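You operate a simulated robot arm through the tools that you are given. There is no shell and no other tool. Be economical: measure what you need, move in short steps, check, and stop when the job is done.

You are at the controls of a simulated two-armed robot. One attempt, no reset.

TASK
Pick up the primer can with one hand, pass it to the other hand and put it on the plate of the number one hatch. Set down upright: primer can.

It is judged by the outcome, as a careful person would: the job done as asked, and still so three seconds after it is handed in. It fails if anything else is knocked over, pushed out of place, dropped, spilled or broken.

THE ROBOT
Two 7-joint arms with two-finger parallel grippers on one trunk, on a base that drives. Base frame: it is fixed to the floor where the robot stands at the start and does not move with it; the origin is under the middle of the robot, x ahead of it, y to its left, z up. Lengths are in m, angles in rad, forces in N, time in s.
The left shoulder is at the start at [0.034, 0.182, 1.221], the right one opposite. With the tool pointing down near the work surface each hand reaches from about 0.1 to 0.64 m from the robot's upright axis, wherever it stands, measured 20 degrees to its own side. Places, roughly: plate of the number one hatch [0.7, -0.7, 0.3]. Payload 3.91 kg a hand.
The TCP of each hand is the grasp point between the finger pads, 0.03 m short of the fingertips. In the tool frame z runs along the fingers and y along their closing line. The gripper opens to 0.11 m. The fingers are 0.02 m wide and 0.01 m thick; the gripper's body (0.048 by 0.112 m) begins 0.055 m behind the TCP.
Orientation is told as [roll, pitch, yaw] about the base's x, y, z axes, in that order, counted from this pose: with the fingers straight down and closing along the base's y, the tool's x points along the base's -x, its y along +y and its z along -z.

THE INTERFACE
- The arms move only by the tool apply_moves. It takes "left_rows", "right_rows" or both (then of equal length, played together; a hand with none holds still); each is one flat list of numbers, 6 for each row, row after row: the shift along the base's x, y, z in m, then the turn, a rotation vector about the base's x, y, z in rad. In form: [tx, ty, tz, wx, wy, wz, tx, ty, tz, wx, wy, wz, ...]. A call has 1 to 12 rows; each row shifts and turns the commanded pose from where the row before left it. "left_jaw" and "right_jaw" are, for a hand that has rows, the closure in counts, from 0 (fully open) to 255 (shut), set as the call begins (left out, the last holds). A row lasts 0.2 s, in which the tool goes at most 0.05 m and 0.15 rad; a call with a longer step from one row to the next is refused whole, and so is a gripper value outside its range. A pose out of reach is approached as far as the arm can. The call stops where the force on the tool passes 40 N (or 10 N more than at its start, if that is more) or the arm is blocked; 0.2 s more then pass. Each finger travels about 0.072 m/s and halts on what it meets, pressing with about 26 N; the grip force reading is that of the motor and also rises with nothing between the fingers. The clock runs only during rows and for 0.2 s after the last one: add rows that do not move to give the fingers time. The reply holds the time, the measured pose of the TCP, the force on the tool along the base axes, the opening and the grip force, in the units named above and with some noise, with the torque about the TCP (base axes, N m) and any sound that the robot's microphone picked up.
- Cameras (640 x 400 px; columns grow to the right, rows downward): "scene" is now at [0.1354, -0.026, 1.4006]; the picture's right is [-0.30, -0.95, 0.00], its down [-0.72, 0.23, -0.66] and it looks along [0.63, -0.20, -0.75] (base axes); focal length 239 px, centre (320, 200). "left" rides on the left gripper at [0.072, -0.017, -0.103] in its tool frame; the picture's right is [0.23, 0.97, 0.00], its down [-0.76, 0.18, -0.62] and it looks along [-0.61, 0.14, 0.78] (tool axes); focal length 222 px, centre (320, 200). "right" rides on the right gripper at [0.072, 0.017, -0.103] in its tool frame; the picture's right is [-0.23, 0.97, 0.00], its down [-0.76, -0.18, -0.62] and it looks along [-0.61, -0.14, 0.78] (tool axes); focal length 222 px, centre (320, 200).
- capture(camera): a new picture of that camera. It takes no simulated time.
- lift_body(by): slides the trunk up (or, below 0, down) by that many m; the arms and the scene camera ride with it, the base frame stays. It gives what a move gives, with no picture.
- roll_base(legs): drives the robot by 1 to 6 legs, each [ahead, left, turn to the left] in m, m and rad, along the robot's own axes; the way and the turn of a leg run together, so that a leg with both is an arc; at most 1.5 m and 3.142 rad a leg. The arms and the cameras ride along, it lands a little off, and it stops where it bumps. It gives what a move gives.
- pan_tilt(pan, tilt): turns the head with the scene camera to pan (to the left, within 1.396 rad either way) and tilt (down, from -0.506 to 1.204), counted from straight ahead of the robot. It gives what a move gives.
- measure_at(camera, pixels): there is no depth. For up to 12 entries [column, row, z] of the newest picture of that camera ("zoom" is the newest enlarged one), the place [x, y] in the base frame at which the ray of that pixel passes the height z, good to about 0.002 m. It takes no simulated time.
- zoom(camera, box): a new picture of the part [left, top, right, bottom] of that camera's present view, enlarged. It takes no simulated time.
- sign_off(): hands the job in; it is judged then, once.

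Go step by step. Measure first, check grasps and placings, and put right what went wrong. The budget is 80 turns and 58 pictures, counting those below and the enlarged ones. Unless the task says otherwise, let go and move clear before handing in, and close with one line.

The tools are called after "Emit:" as name(argument=value, ...) on one line, values as JSON. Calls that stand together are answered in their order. apply_moves: Moves the arms, as the interface text tells. Its arguments: {"type":"object","properties":{"left_rows":{"type":"array","items":{"type":"number"}},"left_jaw":{"type":"number"},"right_rows":{"type":"array","items":{"type":"number"}},"right_jaw":{"type":"number"}},"required":[]} The other tools are called the same way: lift_body (by) slides the trunk up or down; roll_base (legs) drives the base; pan_tilt (pan, tilt) turns the head that bears the scene camera; capture (camera) takes a picture; measure_at (camera, pixels) gives the place at which the rays of pixels pass given heights; zoom (camera, box) takes an enlarged picture of a part of a camera's view; sign_off () hands the job in.

At the start:

```text
t: 0.0
left_tcp_pos: [0.2981, -0.0142, 1.0003]
left_tool_rot: [0.001, 0.0, 0.0]
left_wrist_force: [0.1, -0.1, 0.1]
left_torque: [-0.02, -0.04, 0.0]
left_finger_gap: 0.11
left_finger_force: 0.1
right_tcp_pos: [0.3179, -0.2933, 1.1519]
right_tool_rot: [0.001, -0.001, 0.0]
right_wrist_force: [0.0, -0.1, -0.3]
right_torque: [0.0, -0.01, 0.01]
right_finger_gap: 0.11
right_finger_force: 0.1
trunk travel left (down, up): [-0.475, 0.039]
robot x, y, heading: [0.0015, -0.002, -0.0]
head pan, tilt: [-0.307, 0.848]
```

scene: 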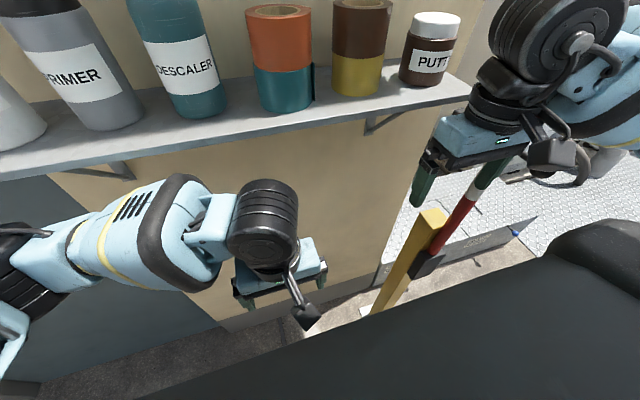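
right: 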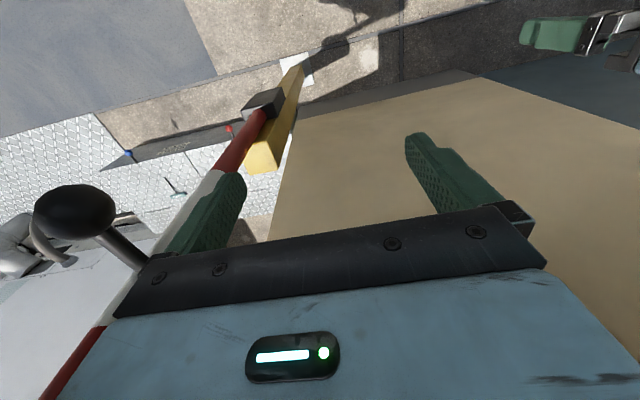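
left: 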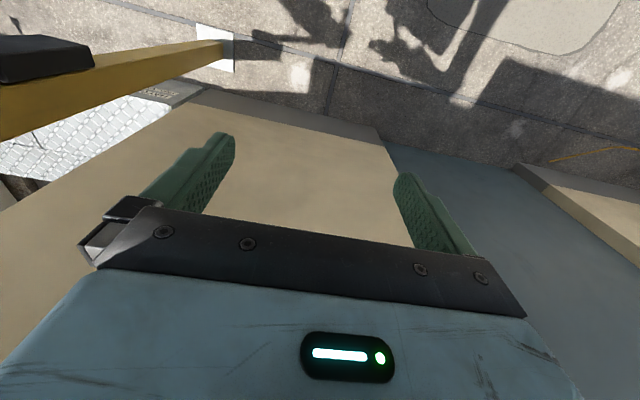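

The first picture shows a shelf with a bottle marked "..RIMER" at (85,75), a descaler, two-colour rolls and a putty jar. I'll look more widely before moving.

Emit:
pan_tilt(pan=0.3, tilt=0.5)

Emit:
capture(camera="scene")

Emit:
pan_tilt(pan=-0.8, tilt=0.7)

Emit:
capture(camera="scene")

```text
t: 1.0
left_tcp_pos: [0.2994, -0.0135, 0.9994]
left_tool_rot: [0.001, 0.0, 0.0]
left_wrist_force: [-0.1, 0.5, -0.3]
left_torque: [-0.01, 0.01, -0.01]
left_finger_gap: 0.1101
left_finger_force: 0.1
right_tcp_pos: [0.3173, -0.2923, 1.1509]
right_tool_rot: [0.0, 0.0, -0.001]
right_wrist_force: [0.4, 0.1, -0.3]
right_torque: [-0.04, 0.06, -0.02]
right_finger_gap: 0.1101
right_finger_force: 0.0
trunk travel left (down, up): [-0.475, 0.039]
robot x, y, heading: [0.0002, -0.0002, 0.003]
head pan, tilt: [0.3, 0.499]
```

```text
54 pictures are left
```

scene: 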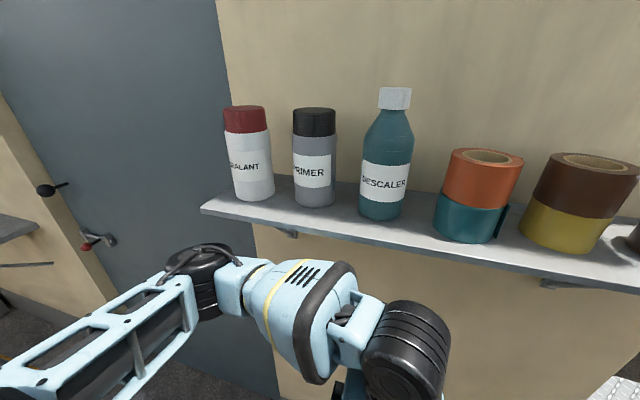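

```text
t: 2.3
left_tcp_pos: [0.2975, -0.0149, 1.0003]
left_tool_rot: [-0.001, 0.0, 0.0]
left_wrist_force: [0.4, 0.4, 0.4]
left_torque: [0.0, 0.03, 0.01]
left_finger_gap: 0.1099
left_finger_force: 0.1
right_tcp_pos: [0.3174, -0.2923, 1.1507]
right_tool_rot: [-0.001, 0.002, 0.0]
right_wrist_force: [1.2, -0.2, 0.3]
right_torque: [-0.02, 0.01, 0.01]
right_finger_gap: 0.1102
right_finger_force: 0.0
trunk travel left (down, up): [-0.475, 0.039]
robot x, y, heading: [0.0001, -0.0018, 0.002]
head pan, tilt: [-0.799, 0.7]
```

```text
53 pictures are left
```

scene: 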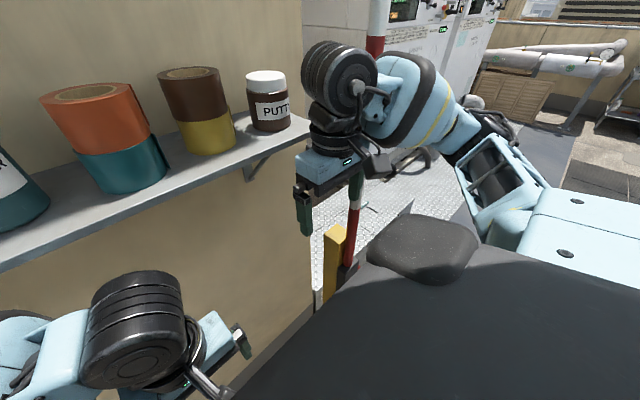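

The primer can (grey, black cap) stands at (315,157) in the first view, between the sealant and the descaler. Now I'll look at the hatch area.

Emit:
pan_tilt(pan=-0.75, tilt=1.1)

Emit:
capture(camera="scene")

Emit:
zoom(camera="right", box=[0, 0, 400, 300])

```text
t: 3.2
left_tcp_pos: [0.2982, -0.0142, 1.0006]
left_tool_rot: [-0.001, 0.0, -0.001]
left_wrist_force: [-0.3, 1.0, 0.3]
left_torque: [-0.01, 0.0, 0.02]
left_finger_gap: 0.1101
left_finger_force: 0.0
right_tcp_pos: [0.317, -0.2929, 1.1498]
right_tool_rot: [0.0, -0.001, -0.001]
right_wrist_force: [0.4, 0.2, 1.0]
right_torque: [0.01, -0.01, 0.0]
right_finger_gap: 0.1102
right_finger_force: 0.0
trunk travel left (down, up): [-0.475, 0.039]
robot x, y, heading: [-0.0003, 0.0019, -0.001]
head pan, tilt: [-0.75, 1.1]
```

```text
52 pictures are left
```

scene: 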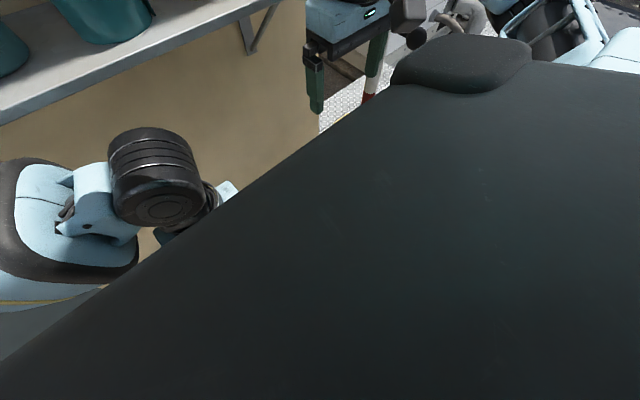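

```text
1.33 times, centred on (200, 150) of right
```

zoom: 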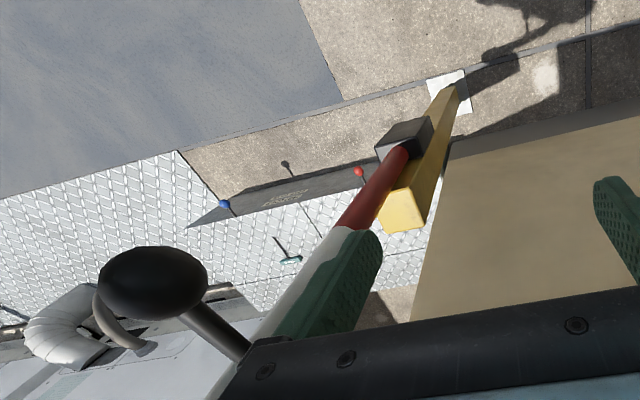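

The right arm and the trunk block the view of the hatch. I'll check both sides before I drive back for a better look.

Emit:
pan_tilt(pan=-1.39, tilt=0.6)

Emit:
capture(camera="scene")

Emit:
pan_tilt(pan=1.39, tilt=0.6)

Emit:
capture(camera="scene")

```text
t: 4.2
left_tcp_pos: [0.2996, -0.0127, 0.9996]
left_tool_rot: [-0.001, 0.001, 0.0]
left_wrist_force: [1.5, 0.7, 0.2]
left_torque: [-0.01, 0.02, 0.01]
left_finger_gap: 0.11
left_finger_force: 0.1
right_tcp_pos: [0.3168, -0.293, 1.1496]
right_tool_rot: [0.001, 0.001, -0.001]
right_wrist_force: [-0.4, 0.8, 0.6]
right_torque: [0.04, -0.02, -0.01]
right_finger_gap: 0.1101
right_finger_force: 0.1
trunk travel left (down, up): [-0.475, 0.039]
robot x, y, heading: [0.0004, 0.0005, 0.003]
head pan, tilt: [-1.389, 0.6]
```

```text
50 pictures are left
```

scene: 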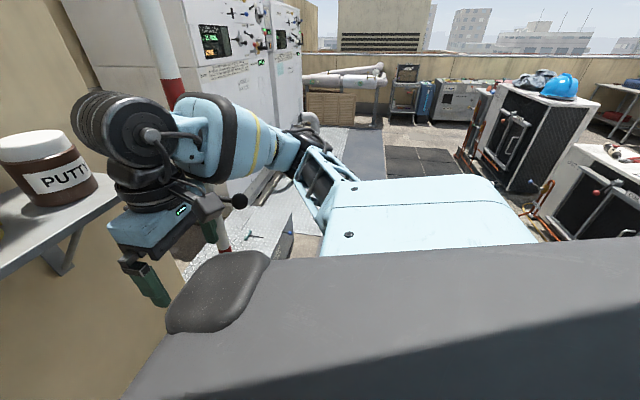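

```text
t: 6.7
left_tcp_pos: [0.2994, -0.0141, 0.9992]
left_tool_rot: [-0.001, -0.003, 0.0]
left_wrist_force: [0.5, -0.1, 1.4]
left_torque: [-0.02, 0.02, 0.01]
left_finger_gap: 0.1098
left_finger_force: 0.1
right_tcp_pos: [0.3182, -0.2931, 1.1502]
right_tool_rot: [0.0, 0.0, 0.001]
right_wrist_force: [-0.3, 0.1, 0.5]
right_torque: [0.0, 0.02, 0.01]
right_finger_gap: 0.1098
right_finger_force: 0.1
trunk travel left (down, up): [-0.475, 0.039]
robot x, y, heading: [0.0013, 0.0014, -0.002]
head pan, tilt: [1.389, 0.6]
```

```text
49 pictures are left
```

scene: 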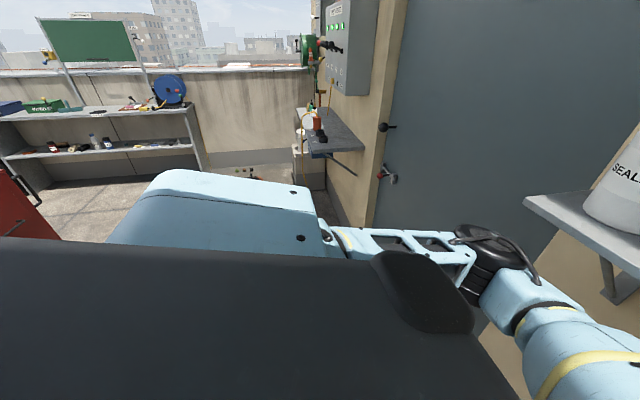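

The area around the robot is open. I'll back up 0.3 m for parallax and a better view.

Emit:
roll_base(legs=[[-0.3, 0, 0]])

Emit:
pan_tilt(pan=0.1, tilt=0.5)

Emit:
capture(camera="scene")

Emit:
pan_tilt(pan=-0.6, tilt=0.7)

Emit:
capture(camera="scene")

```text
t: 8.7
left_tcp_pos: [0.0013, -0.014, 1.001]
left_tool_rot: [0.0, 0.002, 0.001]
left_wrist_force: [-0.9, 0.4, -0.8]
left_torque: [-0.01, -0.01, -0.01]
left_finger_gap: 0.1101
left_finger_force: 0.0
right_tcp_pos: [0.0201, -0.2917, 1.1506]
right_tool_rot: [0.001, -0.001, 0.001]
right_wrist_force: [0.6, -0.2, 0.0]
right_torque: [-0.04, -0.01, -0.02]
right_finger_gap: 0.1099
right_finger_force: 0.0
trunk travel left (down, up): [-0.475, 0.039]
robot x, y, heading: [-0.2975, 0.0006, 0.004]
head pan, tilt: [1.389, 0.6]
```

```text
t: 10.2
left_tcp_pos: [0.0011, -0.014, 1.0016]
left_tool_rot: [0.0, 0.001, 0.002]
left_wrist_force: [0.5, 0.1, -0.3]
left_torque: [-0.01, 0.01, -0.03]
left_finger_gap: 0.1099
left_finger_force: 0.0
right_tcp_pos: [0.0208, -0.2928, 1.1488]
right_tool_rot: [0.0, 0.0, 0.002]
right_wrist_force: [-0.2, 0.7, 0.1]
right_torque: [0.02, 0.0, 0.01]
right_finger_gap: 0.1099
right_finger_force: 0.1
trunk travel left (down, up): [-0.475, 0.039]
robot x, y, heading: [-0.2941, 0.0015, 0.002]
head pan, tilt: [0.099, 0.499]
```

```text
48 pictures are left
```

scene: 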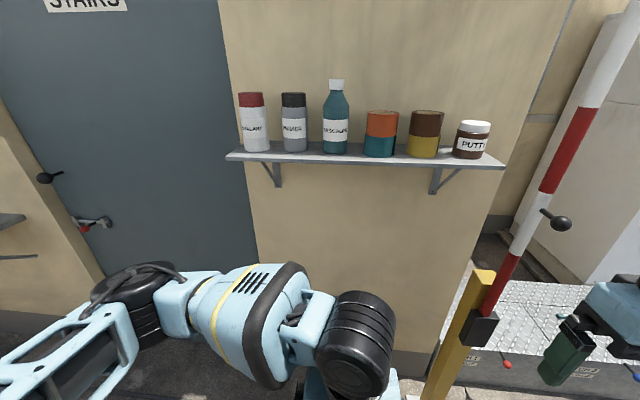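

```text
t: 11.2
left_tcp_pos: [0.0006, -0.0148, 0.9995]
left_tool_rot: [-0.002, -0.001, 0.001]
left_wrist_force: [-0.2, 0.1, -0.4]
left_torque: [-0.02, -0.02, -0.01]
left_finger_gap: 0.1102
left_finger_force: 0.0
right_tcp_pos: [0.0208, -0.2928, 1.1498]
right_tool_rot: [-0.001, -0.001, 0.003]
right_wrist_force: [-0.1, -0.6, -0.6]
right_torque: [0.01, 0.01, 0.0]
right_finger_gap: 0.11
right_finger_force: 0.1
trunk travel left (down, up): [-0.475, 0.039]
robot x, y, heading: [-0.2971, 0.0015, 0.005]
head pan, tilt: [-0.6, 0.7]
```

```text
47 pictures are left
```

scene: 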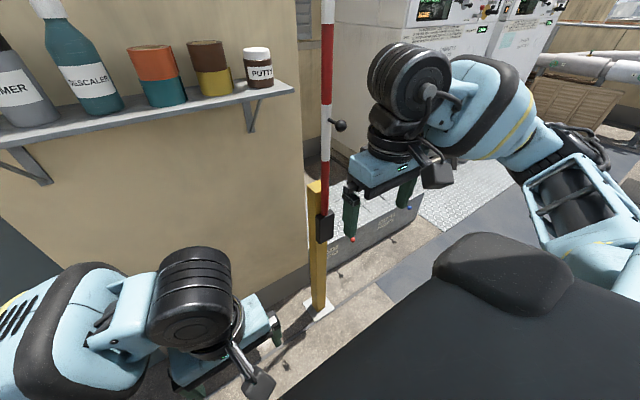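

A raised barrier pole on a yellow post stands at the wall's end (325,150), and the chequered platform lies beyond it. I'll move right and look straight at the hatches.

Emit:
roll_base(legs=[[-0.1, -0.65, 0]])

Emit:
pan_tilt(pan=0.1, tilt=0.75)

Emit:
capture(camera="scene")

```text
t: 17.4
left_tcp_pos: [-0.098, -0.6649, 0.9998]
left_tool_rot: [0.0, 0.0, -0.002]
left_wrist_force: [0.4, 0.0, -0.1]
left_torque: [0.01, 0.02, 0.01]
left_finger_gap: 0.11
left_finger_force: 0.0
right_tcp_pos: [-0.0797, -0.9425, 1.15]
right_tool_rot: [0.001, -0.002, 0.001]
right_wrist_force: [0.2, 0.2, 0.0]
right_torque: [-0.02, 0.0, 0.0]
right_finger_gap: 0.11
right_finger_force: 0.1
trunk travel left (down, up): [-0.475, 0.039]
robot x, y, heading: [-0.3993, -0.6521, -0.004]
head pan, tilt: [-0.6, 0.7]
```

```text
t: 18.5
left_tcp_pos: [-0.0973, -0.6641, 0.9995]
left_tool_rot: [-0.001, 0.001, 0.001]
left_wrist_force: [0.7, -0.3, 0.3]
left_torque: [-0.01, -0.03, 0.0]
left_finger_gap: 0.1101
left_finger_force: 0.0
right_tcp_pos: [-0.0791, -0.9417, 1.1512]
right_tool_rot: [0.0, 0.0, 0.0]
right_wrist_force: [0.1, 0.2, -0.6]
right_torque: [-0.05, 0.01, 0.02]
right_finger_gap: 0.1101
right_finger_force: 0.0
trunk travel left (down, up): [-0.475, 0.039]
robot x, y, heading: [-0.3945, -0.6506, -0.005]
head pan, tilt: [0.099, 0.75]
```

```text
46 pictures are left
```

scene: 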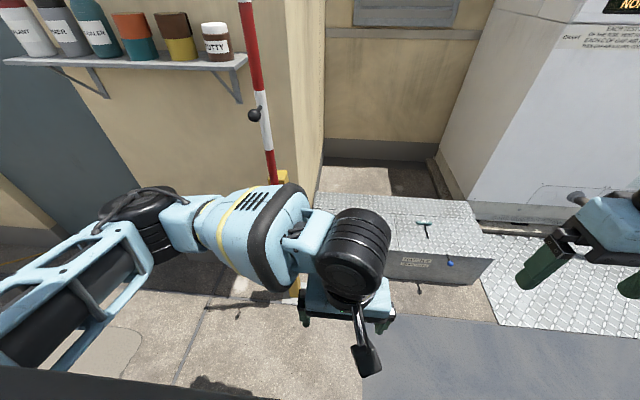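

A chequered raised box appears around (400,230) with text on its front and a blue ball-lever at (450,262). I'll zoom in there.

Emit:
zoom(camera="scene", box=[300, 170, 500, 300])

Emit:
zoom(camera="scene", box=[500, 0, 640, 90])

```text
3.08 times, centred on (400, 235) of scene
```

zoom: 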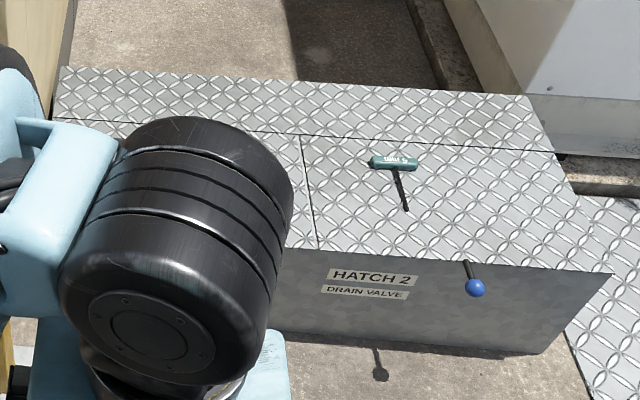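

```text
4.44 times, centred on (570, 45) of scene
```

zoom: 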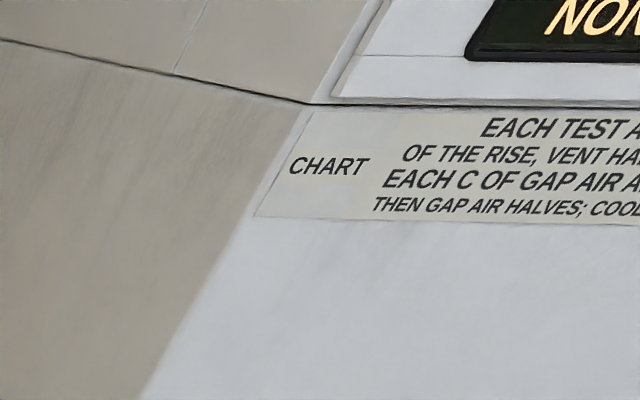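

Hatch 2 (with a T-handle tool on it) is on the right; hatch 1 must be the left plate, hidden by the left arm. I'll swing the left arm to the left for a clear look.

Emit:
apply_moves(left_rows=[0, 0.05, 0, 0, 0, 0, 0, 0.05, 0, 0, 0, 0, 0, 0.05, 0, 0, 0, 0, 0, 0.05, 0, 0, 0, 0, 0, 0.05, 0, 0, 0, 0, 0, 0.05, 0, 0, 0, 0])

Emit:
capture(camera="scene")

```text
t: 19.9
left_tcp_pos: [-0.1001, -0.3626, 1.0002]
left_tool_rot: [0.001, -0.001, -0.004]
left_wrist_force: [-0.3, -0.7, 0.0]
left_torque: [-0.03, -0.03, 0.0]
left_finger_gap: 0.11
left_finger_force: 0.1
right_tcp_pos: [-0.0798, -0.943, 1.1494]
right_tool_rot: [0.0, -0.002, 0.0]
right_wrist_force: [0.9, 0.4, 1.0]
right_torque: [0.0, -0.01, 0.01]
right_finger_gap: 0.1102
right_finger_force: 0.2
trunk travel left (down, up): [-0.475, 0.039]
robot x, y, heading: [-0.3959, -0.6483, 0.003]
head pan, tilt: [0.099, 0.75]
```

```text
43 pictures are left
```

scene: 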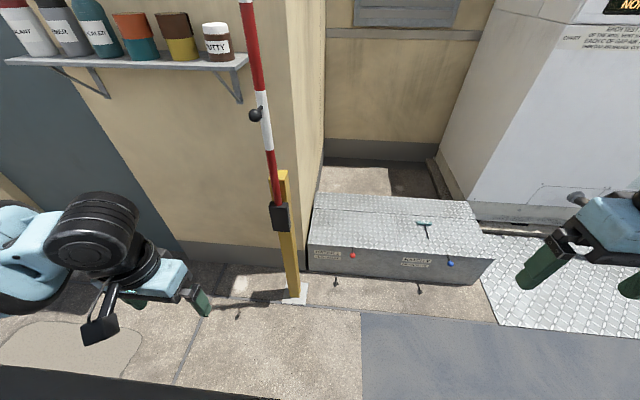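

Emit:
zoom(camera="scene", box=[270, 160, 500, 304])

Emit:
measure_at(camera="scene", pixels=[[310, 245, 0.3], [488, 260, 0.3], [390, 254, 0.3], [320, 194, 0.3], [468, 200, 0.3], [424, 224, 0.3], [353, 255, 0.25], [295, 290, 0], [280, 175, 0.8], [310, 272, 0.0], [466, 285, 0.0]])

```text
2.78 times, centred on (385, 232) of scene
```

zoom: 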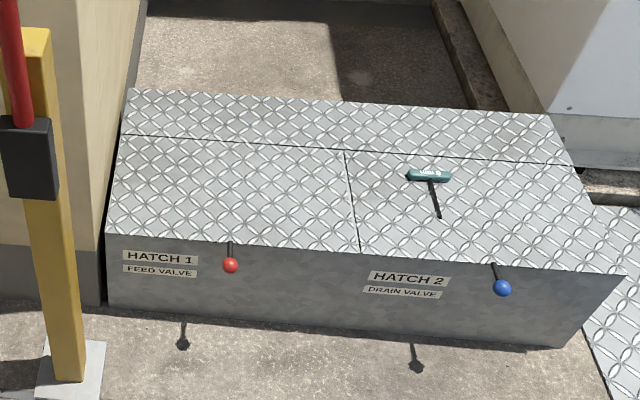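

```text
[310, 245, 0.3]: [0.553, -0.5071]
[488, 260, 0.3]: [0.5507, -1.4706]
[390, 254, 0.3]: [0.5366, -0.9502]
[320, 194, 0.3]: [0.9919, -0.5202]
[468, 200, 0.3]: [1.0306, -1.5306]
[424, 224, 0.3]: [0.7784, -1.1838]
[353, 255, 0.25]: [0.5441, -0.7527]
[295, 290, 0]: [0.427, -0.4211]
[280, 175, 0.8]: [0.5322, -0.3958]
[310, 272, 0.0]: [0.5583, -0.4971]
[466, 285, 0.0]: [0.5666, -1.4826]
```

Hatch 1 is the left plate, x 0.55–0.85, y −0.51…−0.95, at z 0.30 (front-edge pixels agree). Now I'll take some readings on the shelf for triangulation, then drive back in front of it.

Emit:
measure_at(camera="scene", pixels=[[243, 66, 0.9], [243, 66, 1.0], [243, 66, 1.1], [75, 54, 0.9], [75, 54, 1.0], [75, 54, 1.1], [314, 208.6, 0.3], [394, 214, 0.3], [248, 0, 1.2], [255, 115, 1.0], [280, 200, 0.7]])

Emit:
roll_base(legs=[[0, 0.65, 0]])

Emit:
pan_tilt(pan=0.1, tilt=0.4)

Emit:
capture(camera="scene")

```text
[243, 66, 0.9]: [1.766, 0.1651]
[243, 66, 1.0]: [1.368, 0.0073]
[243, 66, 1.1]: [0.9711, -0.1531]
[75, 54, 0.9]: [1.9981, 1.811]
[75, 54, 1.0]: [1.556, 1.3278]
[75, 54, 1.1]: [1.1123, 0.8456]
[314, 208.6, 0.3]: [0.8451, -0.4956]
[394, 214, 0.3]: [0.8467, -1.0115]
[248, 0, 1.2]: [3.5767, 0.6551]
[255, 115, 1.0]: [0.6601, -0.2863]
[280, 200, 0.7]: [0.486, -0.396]
```

```text
t: 26.0
left_tcp_pos: [-0.099, 0.2871, 1.0003]
left_tool_rot: [0.0, 0.001, 0.002]
left_wrist_force: [-0.7, 0.8, 0.2]
left_torque: [0.01, 0.0, 0.0]
left_finger_gap: 0.1101
left_finger_force: 0.1
right_tcp_pos: [-0.0791, -0.2916, 1.1497]
right_tool_rot: [0.001, -0.001, 0.001]
right_wrist_force: [-0.3, 0.5, 0.6]
right_torque: [0.01, 0.03, 0.01]
right_finger_gap: 0.1099
right_finger_force: 0.0
trunk travel left (down, up): [-0.475, 0.039]
robot x, y, heading: [-0.398, 0.002, 0.005]
head pan, tilt: [0.099, 0.75]
```

```text
t: 26.9
left_tcp_pos: [-0.1001, 0.2863, 0.9981]
left_tool_rot: [0.0, -0.001, 0.001]
left_wrist_force: [0.1, 0.5, 0.6]
left_torque: [0.0, 0.02, 0.0]
left_finger_gap: 0.1101
left_finger_force: 0.2
right_tcp_pos: [-0.0796, -0.291, 1.1488]
right_tool_rot: [0.0, -0.001, 0.002]
right_wrist_force: [0.1, -0.5, -0.5]
right_torque: [0.01, 0.04, -0.05]
right_finger_gap: 0.11
right_finger_force: 0.0
trunk travel left (down, up): [-0.475, 0.039]
robot x, y, heading: [-0.3982, 0.0007, 0.004]
head pan, tilt: [0.099, 0.4]
```

```text
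41 pictures are left
```

scene: 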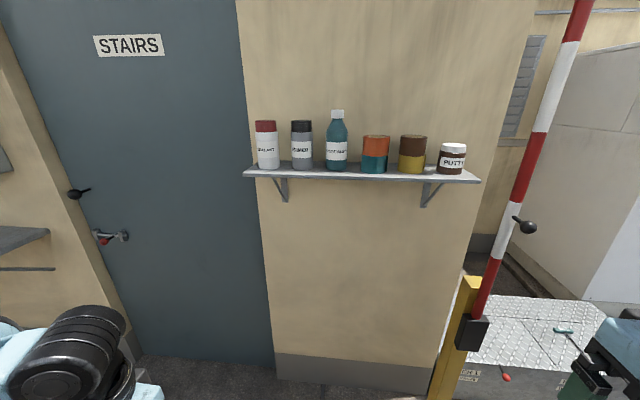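

Emit:
measure_at(camera="scene", pixels=[[480, 179, 1.0], [480, 179, 1.1], [480, 179, 1.15], [302, 168, 1.1], [302, 168, 1.15], [265, 366, 0.0], [480, 238, 0.8], [278, 356, 0.13], [430, 369, 0.13]])

Emit:
zoom(camera="scene", box=[230, 100, 490, 230])

```text
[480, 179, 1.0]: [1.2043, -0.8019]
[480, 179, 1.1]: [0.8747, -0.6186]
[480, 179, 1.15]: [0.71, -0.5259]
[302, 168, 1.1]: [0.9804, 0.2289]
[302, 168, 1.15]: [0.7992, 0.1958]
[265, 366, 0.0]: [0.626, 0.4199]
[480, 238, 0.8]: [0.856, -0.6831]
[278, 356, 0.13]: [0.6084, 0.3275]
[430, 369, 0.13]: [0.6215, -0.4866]
```

```text
2.46 times, centred on (360, 165) of scene
```

zoom: 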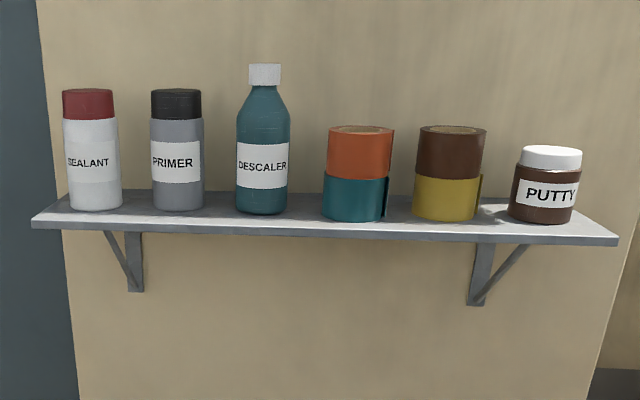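

Triangulating the shelf corner gives a shelf top of about z = 1.24, front edge x ≈ 0.43 and wall x ≈ 0.61. I'll measure the bottles in the zoom.

Emit:
measure_at(camera="zoom", pixels=[[178, 210, 1.24], [152, 206, 1.24], [204, 206, 1.24], [122, 206, 1.24], [236, 210, 1.24], [178, 232, 1.24], [178, 90, 1.36], [178, 90, 1.38], [178, 90, 1.4], [262, 214, 1.24], [150, 192, 1.24], [355, 220, 1.24]])

```text
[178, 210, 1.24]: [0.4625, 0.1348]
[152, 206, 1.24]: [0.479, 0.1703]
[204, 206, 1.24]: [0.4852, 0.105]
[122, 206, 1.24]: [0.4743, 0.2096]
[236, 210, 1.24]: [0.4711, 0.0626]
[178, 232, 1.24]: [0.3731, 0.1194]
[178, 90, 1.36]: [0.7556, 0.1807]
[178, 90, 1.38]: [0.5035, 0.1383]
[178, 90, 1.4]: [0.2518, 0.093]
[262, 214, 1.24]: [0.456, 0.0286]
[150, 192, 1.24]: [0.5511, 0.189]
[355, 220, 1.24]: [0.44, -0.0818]
```

The primer can is about 0.065 m wide with its centre near y = 0.137, about 0.14 m tall, with roughly 0.04 m gaps on each side. I'll tilt the left hand forward (30° below level), raise it to can height while still well back, and look with the left camera.

Emit:
apply_moves(left_rows=[0.006, -0.01875, 0.0375, 0, -0.1309, 0, 0.006, -0.01875, 0.0375, 0, -0.1309, 0, 0.006, -0.01875, 0.0375, 0, -0.1309, 0, 0.006, -0.01875, 0.0375, 0, -0.1309, 0, 0.006, -0.01875, 0.0375, 0, -0.1309, 0, 0.006, -0.01875, 0.0375, 0, -0.1309, 0, 0.006, -0.01875, 0.0375, 0, -0.1309, 0, 0.006, -0.01875, 0.0375, 0, -0.1309, 0], left_jaw=46)

Emit:
capture(camera="left")

Emit:
capture(camera="scene")

```text
t: 28.7
left_tcp_pos: [-0.012, 0.134, 1.3068]
left_tool_rot: [-0.001, -1.049, 0.003]
left_wrist_force: [-0.2, 0.1, -0.4]
left_torque: [0.0, 0.02, 0.0]
left_finger_gap: 0.0901
left_finger_force: 0.2
left hand out of reach, approached as far as the arm can: row 1, 2, 3, 4
right_tcp_pos: [-0.0789, -0.2922, 1.1494]
right_tool_rot: [0.001, -0.001, 0.002]
right_wrist_force: [0.3, 0.0, -0.5]
right_torque: [-0.02, 0.0, 0.02]
right_finger_gap: 0.1098
right_finger_force: 0.0
trunk travel left (down, up): [-0.475, 0.039]
robot x, y, heading: [-0.3972, 0.0033, 0.002]
head pan, tilt: [0.099, 0.4]
```

```text
39 pictures are left
```

left: 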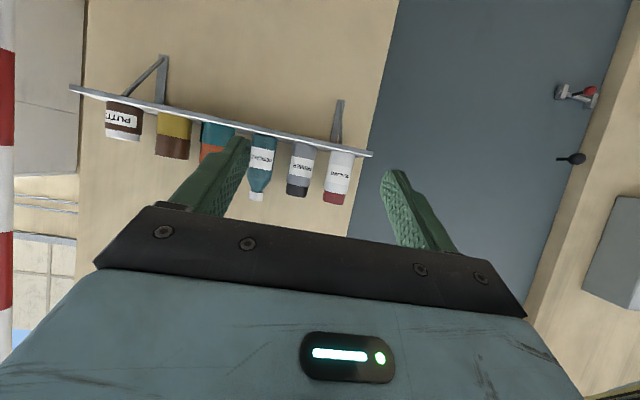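

```text
38 pictures are left
```

scene: 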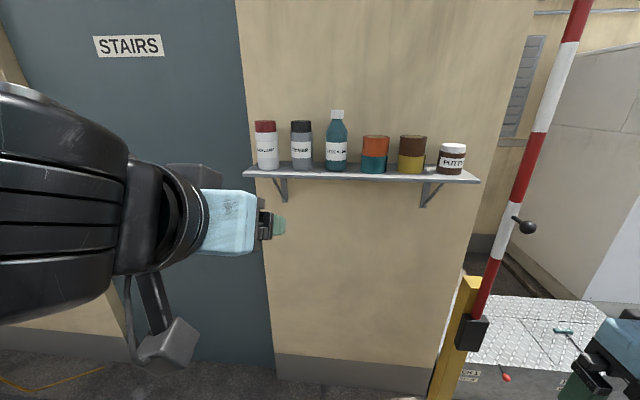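

The left camera sees the cans upside down, with the primer at (300,165). I'll zoom in to triangulate the shelf edge and the can with both cameras.

Emit:
zoom(camera="left", box=[230, 100, 390, 220])

Emit:
measure_at(camera="scene", pixels=[[244, 175, 1.22], [244, 175, 1.24], [480, 181, 1.22], [480, 181, 1.24], [302, 122, 1.38], [302, 122, 1.4]])

Emit:
measure_at(camera="left", pixels=[[372, 155, 1.22], [372, 155, 1.24], [70, 87, 1.22], [70, 87, 1.24], [297, 194, 1.36], [297, 194, 1.38], [297, 194, 1.4]])

```text
3.33 times, centred on (310, 160) of left
```

zoom: 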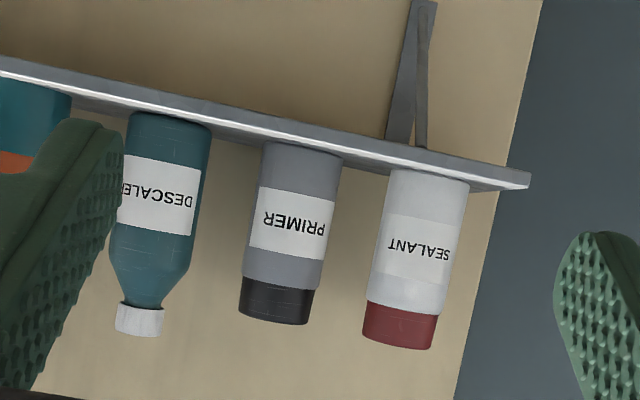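

```text
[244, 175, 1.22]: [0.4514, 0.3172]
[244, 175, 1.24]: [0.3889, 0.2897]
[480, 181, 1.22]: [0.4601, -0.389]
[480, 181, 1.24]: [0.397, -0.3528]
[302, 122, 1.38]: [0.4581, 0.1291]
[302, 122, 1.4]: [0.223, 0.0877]
```

```text
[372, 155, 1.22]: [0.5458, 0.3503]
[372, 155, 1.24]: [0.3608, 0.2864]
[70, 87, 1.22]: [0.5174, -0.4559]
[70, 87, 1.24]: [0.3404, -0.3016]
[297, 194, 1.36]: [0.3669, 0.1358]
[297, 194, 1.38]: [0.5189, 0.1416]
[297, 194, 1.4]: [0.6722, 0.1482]
```

Triangulation gives shelf top z ≈ 1.237, front edge x ≈ 0.41, and the can axis at about (0.50, 0.139) with its top at 1.377. I'll roll forward 0.27 m and recheck from close.

Emit:
roll_base(legs=[[0.27, 0, 0]])

Emit:
capture(camera="left")

Emit:
capture(camera="scene")

```text
t: 30.6
left_tcp_pos: [0.2538, 0.1374, 1.3055]
left_tool_rot: [-0.003, -1.048, 0.005]
left_wrist_force: [0.2, 0.1, 0.3]
left_torque: [0.0, 0.0, 0.01]
left_finger_gap: 0.0903
left_finger_force: 0.1
right_tcp_pos: [0.1874, -0.291, 1.1508]
right_tool_rot: [0.0, 0.001, 0.002]
right_wrist_force: [-0.8, -0.2, -0.7]
right_torque: [0.0, 0.01, 0.0]
right_finger_gap: 0.1099
right_finger_force: 0.0
trunk travel left (down, up): [-0.475, 0.039]
robot x, y, heading: [-0.1299, 0.0004, -0.001]
head pan, tilt: [0.099, 0.4]
```

```text
36 pictures are left
```

left: 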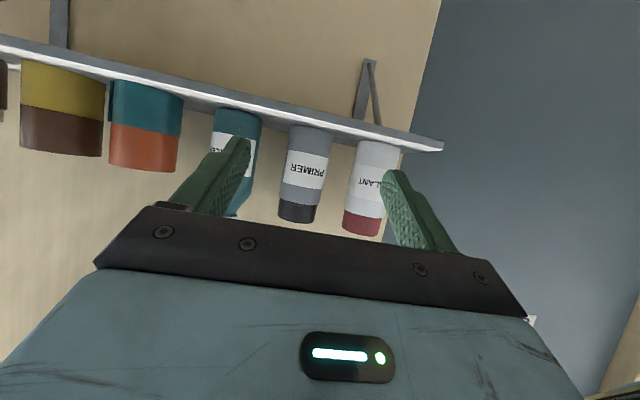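

```text
35 pictures are left
```

scene: 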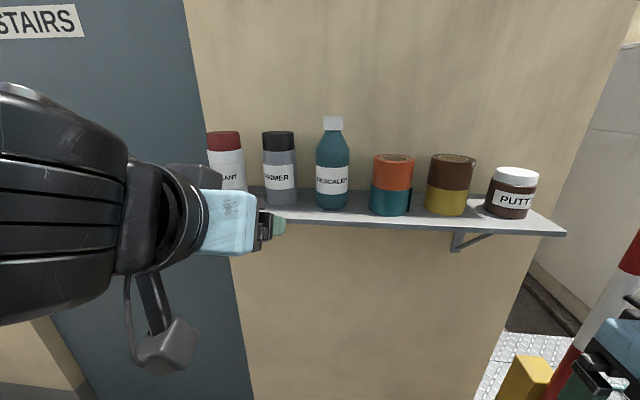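

From closer range, I'll measure the primer's base (280,205), sides and cap in both views.

Emit:
measure_at(camera="scene", pixels=[[281, 206, 1.237], [265, 203, 1.237], [298, 203, 1.237], [279, 131, 1.377], [263, 135, 1.377], [295, 135, 1.377], [317, 205, 1.237], [332, 211, 1.237], [300, 222, 1.237], [500, 231, 1.237]])

Emit:
measure_at(camera="left", pixels=[[298, 222, 1.377], [278, 216, 1.377], [315, 222, 1.377], [440, 146, 1.237]])

```text
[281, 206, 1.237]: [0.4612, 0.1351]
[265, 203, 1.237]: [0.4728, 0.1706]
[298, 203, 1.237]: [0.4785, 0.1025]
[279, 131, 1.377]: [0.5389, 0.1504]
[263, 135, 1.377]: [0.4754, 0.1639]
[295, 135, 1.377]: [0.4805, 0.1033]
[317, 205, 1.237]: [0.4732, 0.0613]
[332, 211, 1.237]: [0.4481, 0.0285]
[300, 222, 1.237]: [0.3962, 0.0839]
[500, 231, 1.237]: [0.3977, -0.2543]
```

```text
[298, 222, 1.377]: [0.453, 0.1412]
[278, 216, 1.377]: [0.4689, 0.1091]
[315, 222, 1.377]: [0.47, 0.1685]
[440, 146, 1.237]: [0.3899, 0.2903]
```

The can axis is about (0.490, 0.137) with radius about 0.032. The hand is already in line at y = 0.137, so I'll lower it slightly and slide in, stopping around the can.

Emit:
apply_moves(left_rows=[0.02, 0, -0.009, 0, 0, 0, 0.03, 0, -0.009, 0, 0, 0, 0.03, 0, 0, 0, 0, 0, 0.03, 0, 0, 0, 0, 0, 0.03, 0, 0, 0, 0, 0, 0.025, 0, 0, 0, 0, 0])

Emit:
capture(camera="left")

Emit:
capture(camera="scene")

```text
t: 32.0
left_tcp_pos: [0.4209, 0.1372, 1.2874]
left_tool_rot: [-0.002, -1.047, 0.004]
left_wrist_force: [0.3, 0.3, 0.2]
left_torque: [0.01, -0.04, 0.02]
left_finger_gap: 0.0903
left_finger_force: 0.0
right_tcp_pos: [0.1878, -0.2902, 1.1509]
right_tool_rot: [0.001, 0.0, 0.004]
right_wrist_force: [-0.1, -0.5, -0.5]
right_torque: [0.02, 0.0, 0.0]
right_finger_gap: 0.1099
right_finger_force: 0.0
trunk travel left (down, up): [-0.475, 0.039]
robot x, y, heading: [-0.1299, 0.0007, 0.006]
head pan, tilt: [0.099, 0.4]
```

```text
34 pictures are left
```

left: 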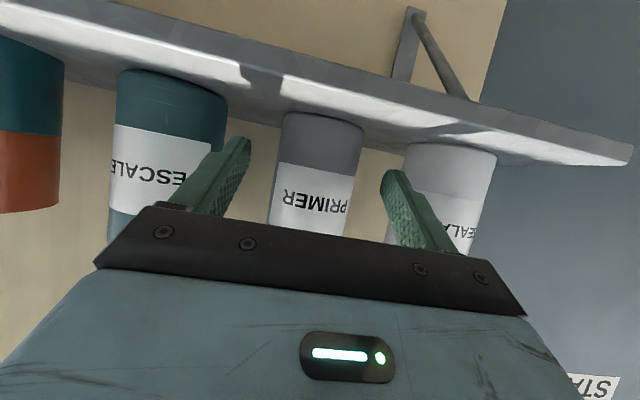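

```text
33 pictures are left
```

scene: 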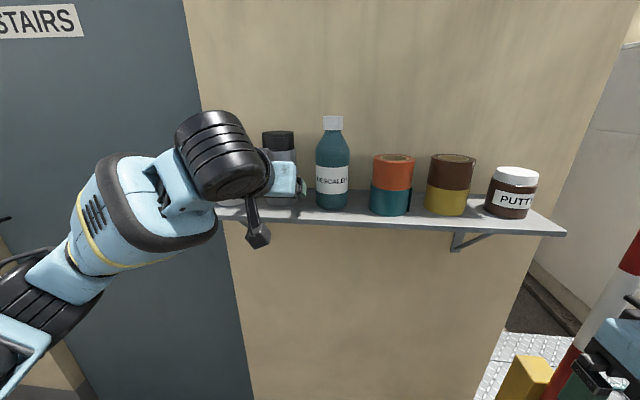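

The primer sits centred between the fingertips (240,145 and 390,180). I'll go in the last 0.069 m.

Emit:
apply_moves(left_rows=[0.023, 0, 0, 0, 0, 0, 0.023, 0, 0, 0, 0, 0, 0.023, 0, 0, 0, 0, 0])

Emit:
capture(camera="left")

```text
t: 32.8
left_tcp_pos: [0.4882, 0.136, 1.288]
left_tool_rot: [-0.002, -1.045, 0.003]
left_wrist_force: [-1.0, -0.7, -0.1]
left_torque: [0.04, -0.1, 0.01]
left_finger_gap: 0.0902
left_finger_force: 0.1
right_tcp_pos: [0.1884, -0.2906, 1.1494]
right_tool_rot: [-0.001, 0.0, 0.004]
right_wrist_force: [0.6, 0.3, -0.5]
right_torque: [-0.03, -0.01, 0.0]
right_finger_gap: 0.11
right_finger_force: 0.0
trunk travel left (down, up): [-0.475, 0.039]
robot x, y, heading: [-0.1308, -0.0003, 0.005]
head pan, tilt: [0.099, 0.4]
```

```text
32 pictures are left
```

left: 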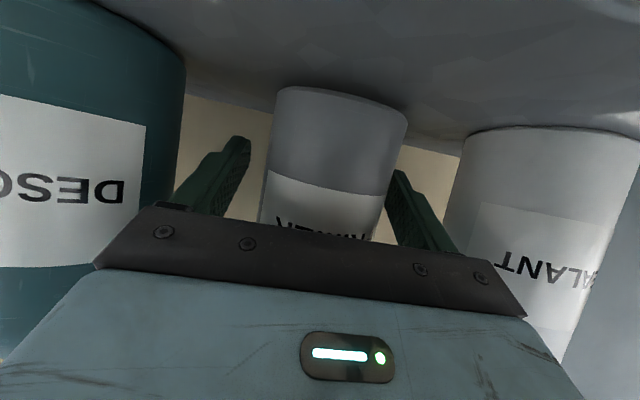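

The fingers straddle the can. I'll check centring by measuring the can's edges at grasp height.

Emit:
measure_at(camera="left", pixels=[[266, 165, 1.287], [262, 190, 1.287], [396, 175, 1.287], [388, 195, 1.287], [335, 180, 1.287], [270, 130, 1.25], [404, 130, 1.25]])

Emit:
zoom(camera="left", box=[200, 60, 460, 260])

```text
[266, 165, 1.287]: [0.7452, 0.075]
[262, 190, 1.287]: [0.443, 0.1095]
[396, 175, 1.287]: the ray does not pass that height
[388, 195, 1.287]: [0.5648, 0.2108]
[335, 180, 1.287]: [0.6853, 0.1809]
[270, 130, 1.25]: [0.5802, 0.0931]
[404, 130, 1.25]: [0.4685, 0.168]
```

```text
2.00 times, centred on (330, 160) of left
```

zoom: 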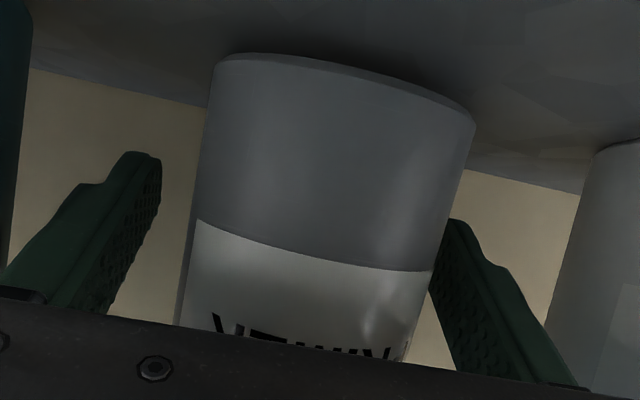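

The can's centre is near y = 0.1385, about 2 mm off, so I'll nudge across and close.

Emit:
apply_moves(left_rows=[0.002, 0.002, 0, 0, 0, 0])

Emit:
apply_moves(left_rows=[0, 0, 0, 0, 0, 0, 0, 0, 0, 0, 0, 0, 0, 0, 0, 0, 0, 0, 0, 0, 0, 0, 0, 0], left_jaw=255)

Emit:
capture(camera="left")

```text
t: 33.2
left_tcp_pos: [0.4909, 0.1384, 1.2881]
left_tool_rot: [-0.006, -1.046, 0.007]
left_wrist_force: [-1.3, 0.1, 1.3]
left_torque: [0.01, -0.05, 0.0]
left_finger_gap: 0.0901
left_finger_force: 0.0
right_tcp_pos: [0.1877, -0.2916, 1.1507]
right_tool_rot: [0.001, 0.0, 0.002]
right_wrist_force: [-0.7, -0.9, 0.8]
right_torque: [0.02, 0.01, -0.03]
right_finger_gap: 0.1101
right_finger_force: 0.1
trunk travel left (down, up): [-0.475, 0.039]
robot x, y, heading: [-0.1289, 0.0029, 0.004]
head pan, tilt: [0.099, 0.4]
```

```text
t: 34.2
left_tcp_pos: [0.4904, 0.138, 1.2875]
left_tool_rot: [-0.003, -1.046, 0.005]
left_wrist_force: [-1.1, 0.4, 0.9]
left_torque: [0.11, -0.07, 0.03]
left_finger_gap: 0.0647
left_finger_force: 25.7
right_tcp_pos: [0.1874, -0.2911, 1.1504]
right_tool_rot: [0.0, 0.002, 0.002]
right_wrist_force: [-0.3, -0.4, 0.2]
right_torque: [-0.02, 0.0, 0.01]
right_finger_gap: 0.11
right_finger_force: 0.1
trunk travel left (down, up): [-0.475, 0.039]
robot x, y, heading: [-0.1296, 0.0005, 0.002]
head pan, tilt: [0.099, 0.4]
```

```text
30 pictures are left
```

left: 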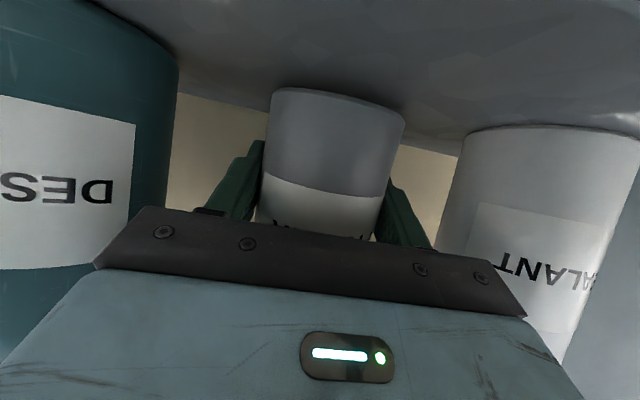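

The grip holds at gap 0.0647 with 25.7 N. I'll lift a little, check the load, and lift clear.

Emit:
apply_moves(left_rows=[0, 0, 0.01, 0, 0, 0, 0, 0, 0.015, 0, 0, 0, 0, 0, 0.02, 0, 0, 0])

Emit:
capture(camera="left")

```text
t: 35.0
left_tcp_pos: [0.4908, 0.1377, 1.3327]
left_tool_rot: [0.0, -1.047, 0.004]
left_wrist_force: [0.4, 0.1, -3.2]
left_torque: [0.03, 0.01, -0.02]
left_finger_gap: 0.0645
left_finger_force: 26.5
right_tcp_pos: [0.1892, -0.29, 1.1504]
right_tool_rot: [-0.002, 0.001, 0.003]
right_wrist_force: [-0.7, -0.6, -0.5]
right_torque: [0.04, 0.02, 0.03]
right_finger_gap: 0.1102
right_finger_force: 0.2
trunk travel left (down, up): [-0.475, 0.039]
robot x, y, heading: [-0.1337, -0.0014, 0.004]
head pan, tilt: [0.099, 0.4]
```

```text
29 pictures are left
```

left: 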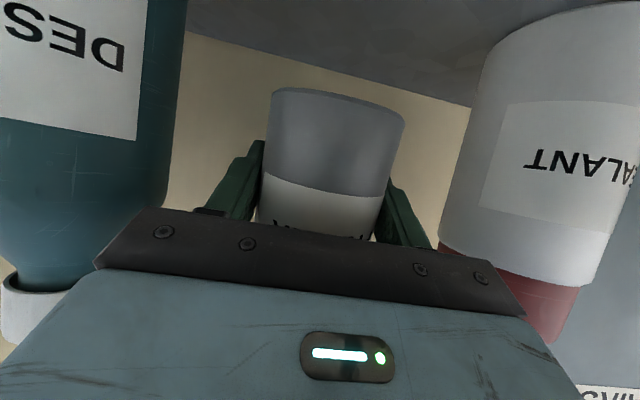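

The can is up off the shelf (≈3 N, gap steady). I'll pull it straight back, then back the base away from the shelf.

Emit:
apply_moves(left_rows=[-0.02, 0, 0, 0, 0, 0, -0.035, 0, 0, 0, 0, 0, -0.035, 0, 0, 0, 0, 0, -0.035, 0, 0, 0, 0, 0, -0.035, 0, 0, 0, 0, 0, -0.03, 0, 0, 0, 0, 0])

Emit:
roll_base(legs=[[-0.3, 0, 0]])

Emit:
capture(camera="scene")

```text
t: 36.4
left_tcp_pos: [0.2988, 0.1387, 1.3333]
left_tool_rot: [-0.006, -1.048, 0.006]
left_wrist_force: [-0.4, -0.3, -3.7]
left_torque: [-0.01, -0.03, -0.03]
left_finger_gap: 0.0648
left_finger_force: 26.3
right_tcp_pos: [0.1875, -0.2908, 1.1514]
right_tool_rot: [-0.001, -0.002, 0.004]
right_wrist_force: [0.0, -0.2, 0.6]
right_torque: [-0.02, -0.01, 0.01]
right_finger_gap: 0.1101
right_finger_force: 0.0
trunk travel left (down, up): [-0.475, 0.039]
robot x, y, heading: [-0.1303, 0.0004, 0.005]
head pan, tilt: [0.099, 0.4]
```

```text
t: 38.4
left_tcp_pos: [0.0345, 0.1373, 1.324]
left_tool_rot: [-0.002, -1.025, 0.001]
left_wrist_force: [0.5, 0.5, -3.6]
left_torque: [-0.01, 0.02, 0.01]
left_finger_gap: 0.0646
left_finger_force: 26.1
right_tcp_pos: [-0.0819, -0.2929, 1.1438]
right_tool_rot: [0.0, 0.023, 0.0]
right_wrist_force: [0.4, -0.4, 0.4]
right_torque: [0.0, -0.02, -0.04]
right_finger_gap: 0.11
right_finger_force: 0.1
trunk travel left (down, up): [-0.475, 0.039]
robot x, y, heading: [-0.429, 0.0013, -0.001]
head pan, tilt: [0.099, 0.4]
```

```text
28 pictures are left
```

scene: 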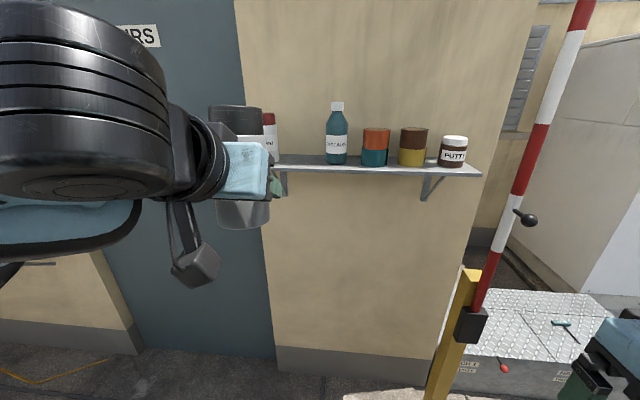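

The can is in the left hand and clear. Next I'll bring it to the front-centre, lower, turned a bit to the right so that the right hand can come from above.

Emit:
apply_moves(left_rows=[0, -0.017, -0.034, 0, 0, -0.075, 0, -0.017, -0.034, 0, 0, -0.075, 0, -0.017, -0.034, 0, 0, -0.075, 0, -0.017, -0.034, 0, 0, -0.075, 0, -0.017, -0.034, 0, 0, -0.075, 0, -0.017, -0.034, 0, 0, -0.075, 0, -0.017, -0.034, 0, 0, -0.075, 0, -0.017, -0.034, 0, 0, -0.075])

Emit:
pan_tilt(pan=0.0, tilt=0.6)

Emit:
capture(camera="scene")

```text
t: 40.4
left_tcp_pos: [0.0275, 0.0, 1.0503]
left_tool_rot: [-0.024, -1.034, -0.581]
left_wrist_force: [-0.7, 0.4, 1.1]
left_torque: [0.02, 0.03, 0.03]
left_finger_gap: 0.0001
left_finger_force: 26.2
right_tcp_pos: [-0.0827, -0.2924, 1.1431]
right_tool_rot: [0.001, 0.02, 0.0]
right_wrist_force: [0.8, -0.3, -0.8]
right_torque: [0.01, 0.0, 0.0]
right_finger_gap: 0.1101
right_finger_force: 0.1
trunk travel left (down, up): [-0.475, 0.039]
robot x, y, heading: [-0.426, -0.0, 0.001]
head pan, tilt: [0.099, 0.4]
stopped in row 8 (left hand): the arm was blocked; the commanded pose is now the measured one
```

```text
t: 41.1
left_tcp_pos: [0.028, 0.0003, 1.0516]
left_tool_rot: [-0.023, -1.034, -0.583]
left_wrist_force: [0.3, 0.7, -0.2]
left_torque: [-0.03, 0.01, 0.03]
left_finger_gap: 0.0
left_finger_force: 26.5
right_tcp_pos: [-0.0837, -0.2923, 1.1445]
right_tool_rot: [-0.001, 0.019, 0.002]
right_wrist_force: [0.5, -0.4, 0.4]
right_torque: [0.02, 0.03, -0.01]
right_finger_gap: 0.1102
right_finger_force: 0.0
trunk travel left (down, up): [-0.475, 0.039]
robot x, y, heading: [-0.4219, 0.0016, 0.0]
head pan, tilt: [0.0, 0.6]
```

```text
27 pictures are left
```

scene: 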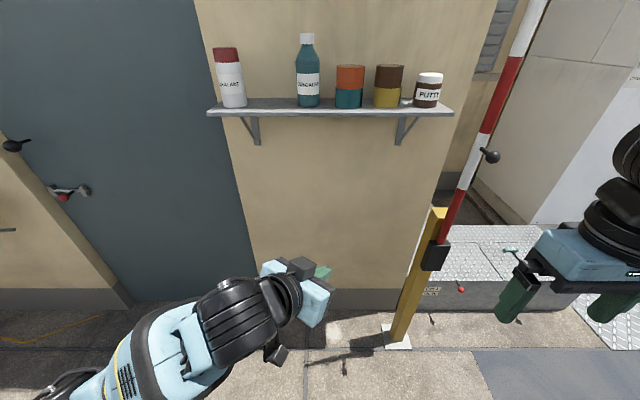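

The left gripper has shut to 0: the can slipped out during that move, and the arm was reported blocked. I need to find the can before doing anything else.

Emit:
capture(camera="left")

Emit:
capture(camera="right")

Emit:
pan_tilt(pan=0.3, tilt=1.1)

Emit:
capture(camera="scene")

```text
26 pictures are left
```

left: 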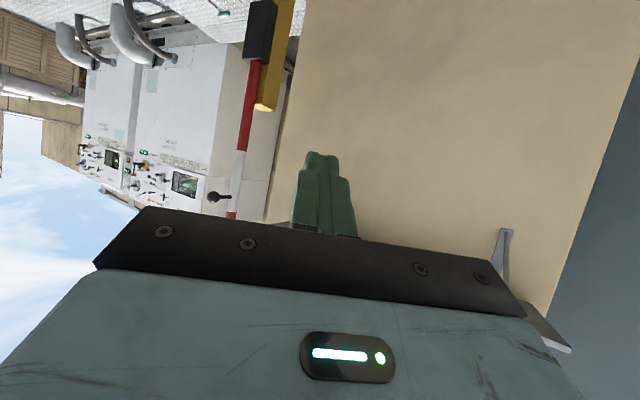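

```text
25 pictures are left
```

right: 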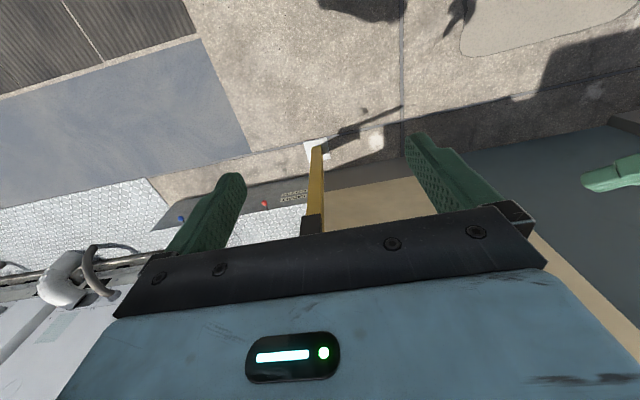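

```text
t: 42.1
left_tcp_pos: [0.0278, 0.0005, 1.0527]
left_tool_rot: [-0.023, -1.034, -0.579]
left_wrist_force: [-0.6, -0.4, 0.0]
left_torque: [-0.02, 0.0, 0.02]
left_finger_gap: 0.0
left_finger_force: 25.9
right_tcp_pos: [-0.0839, -0.2929, 1.1429]
right_tool_rot: [0.0, 0.02, -0.001]
right_wrist_force: [0.3, 0.2, 0.6]
right_torque: [-0.02, 0.0, -0.01]
right_finger_gap: 0.11
right_finger_force: 0.0
trunk travel left (down, up): [-0.475, 0.039]
robot x, y, heading: [-0.4208, -0.0003, -0.004]
head pan, tilt: [0.3, 1.1]
```

```text
24 pictures are left
```

scene: 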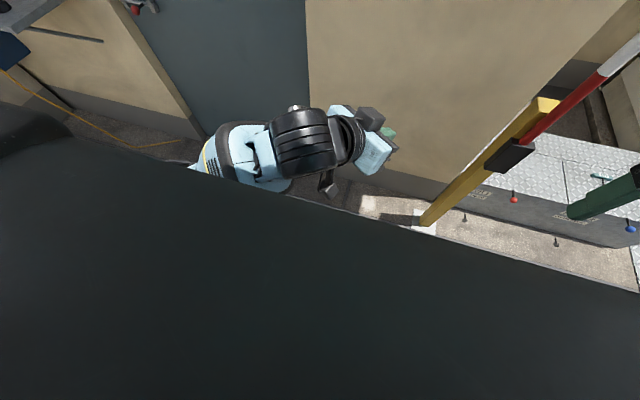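

No can is visible on the floor ahead. There is a small object behind the wrist at (293,108); I'll zoom on it.

Emit:
zoom(camera="scene", box=[180, 60, 440, 230])

```text
2.35 times, centred on (310, 145) of scene
```

zoom: 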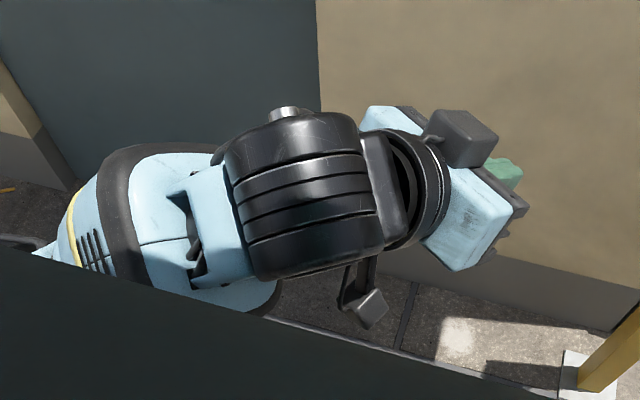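

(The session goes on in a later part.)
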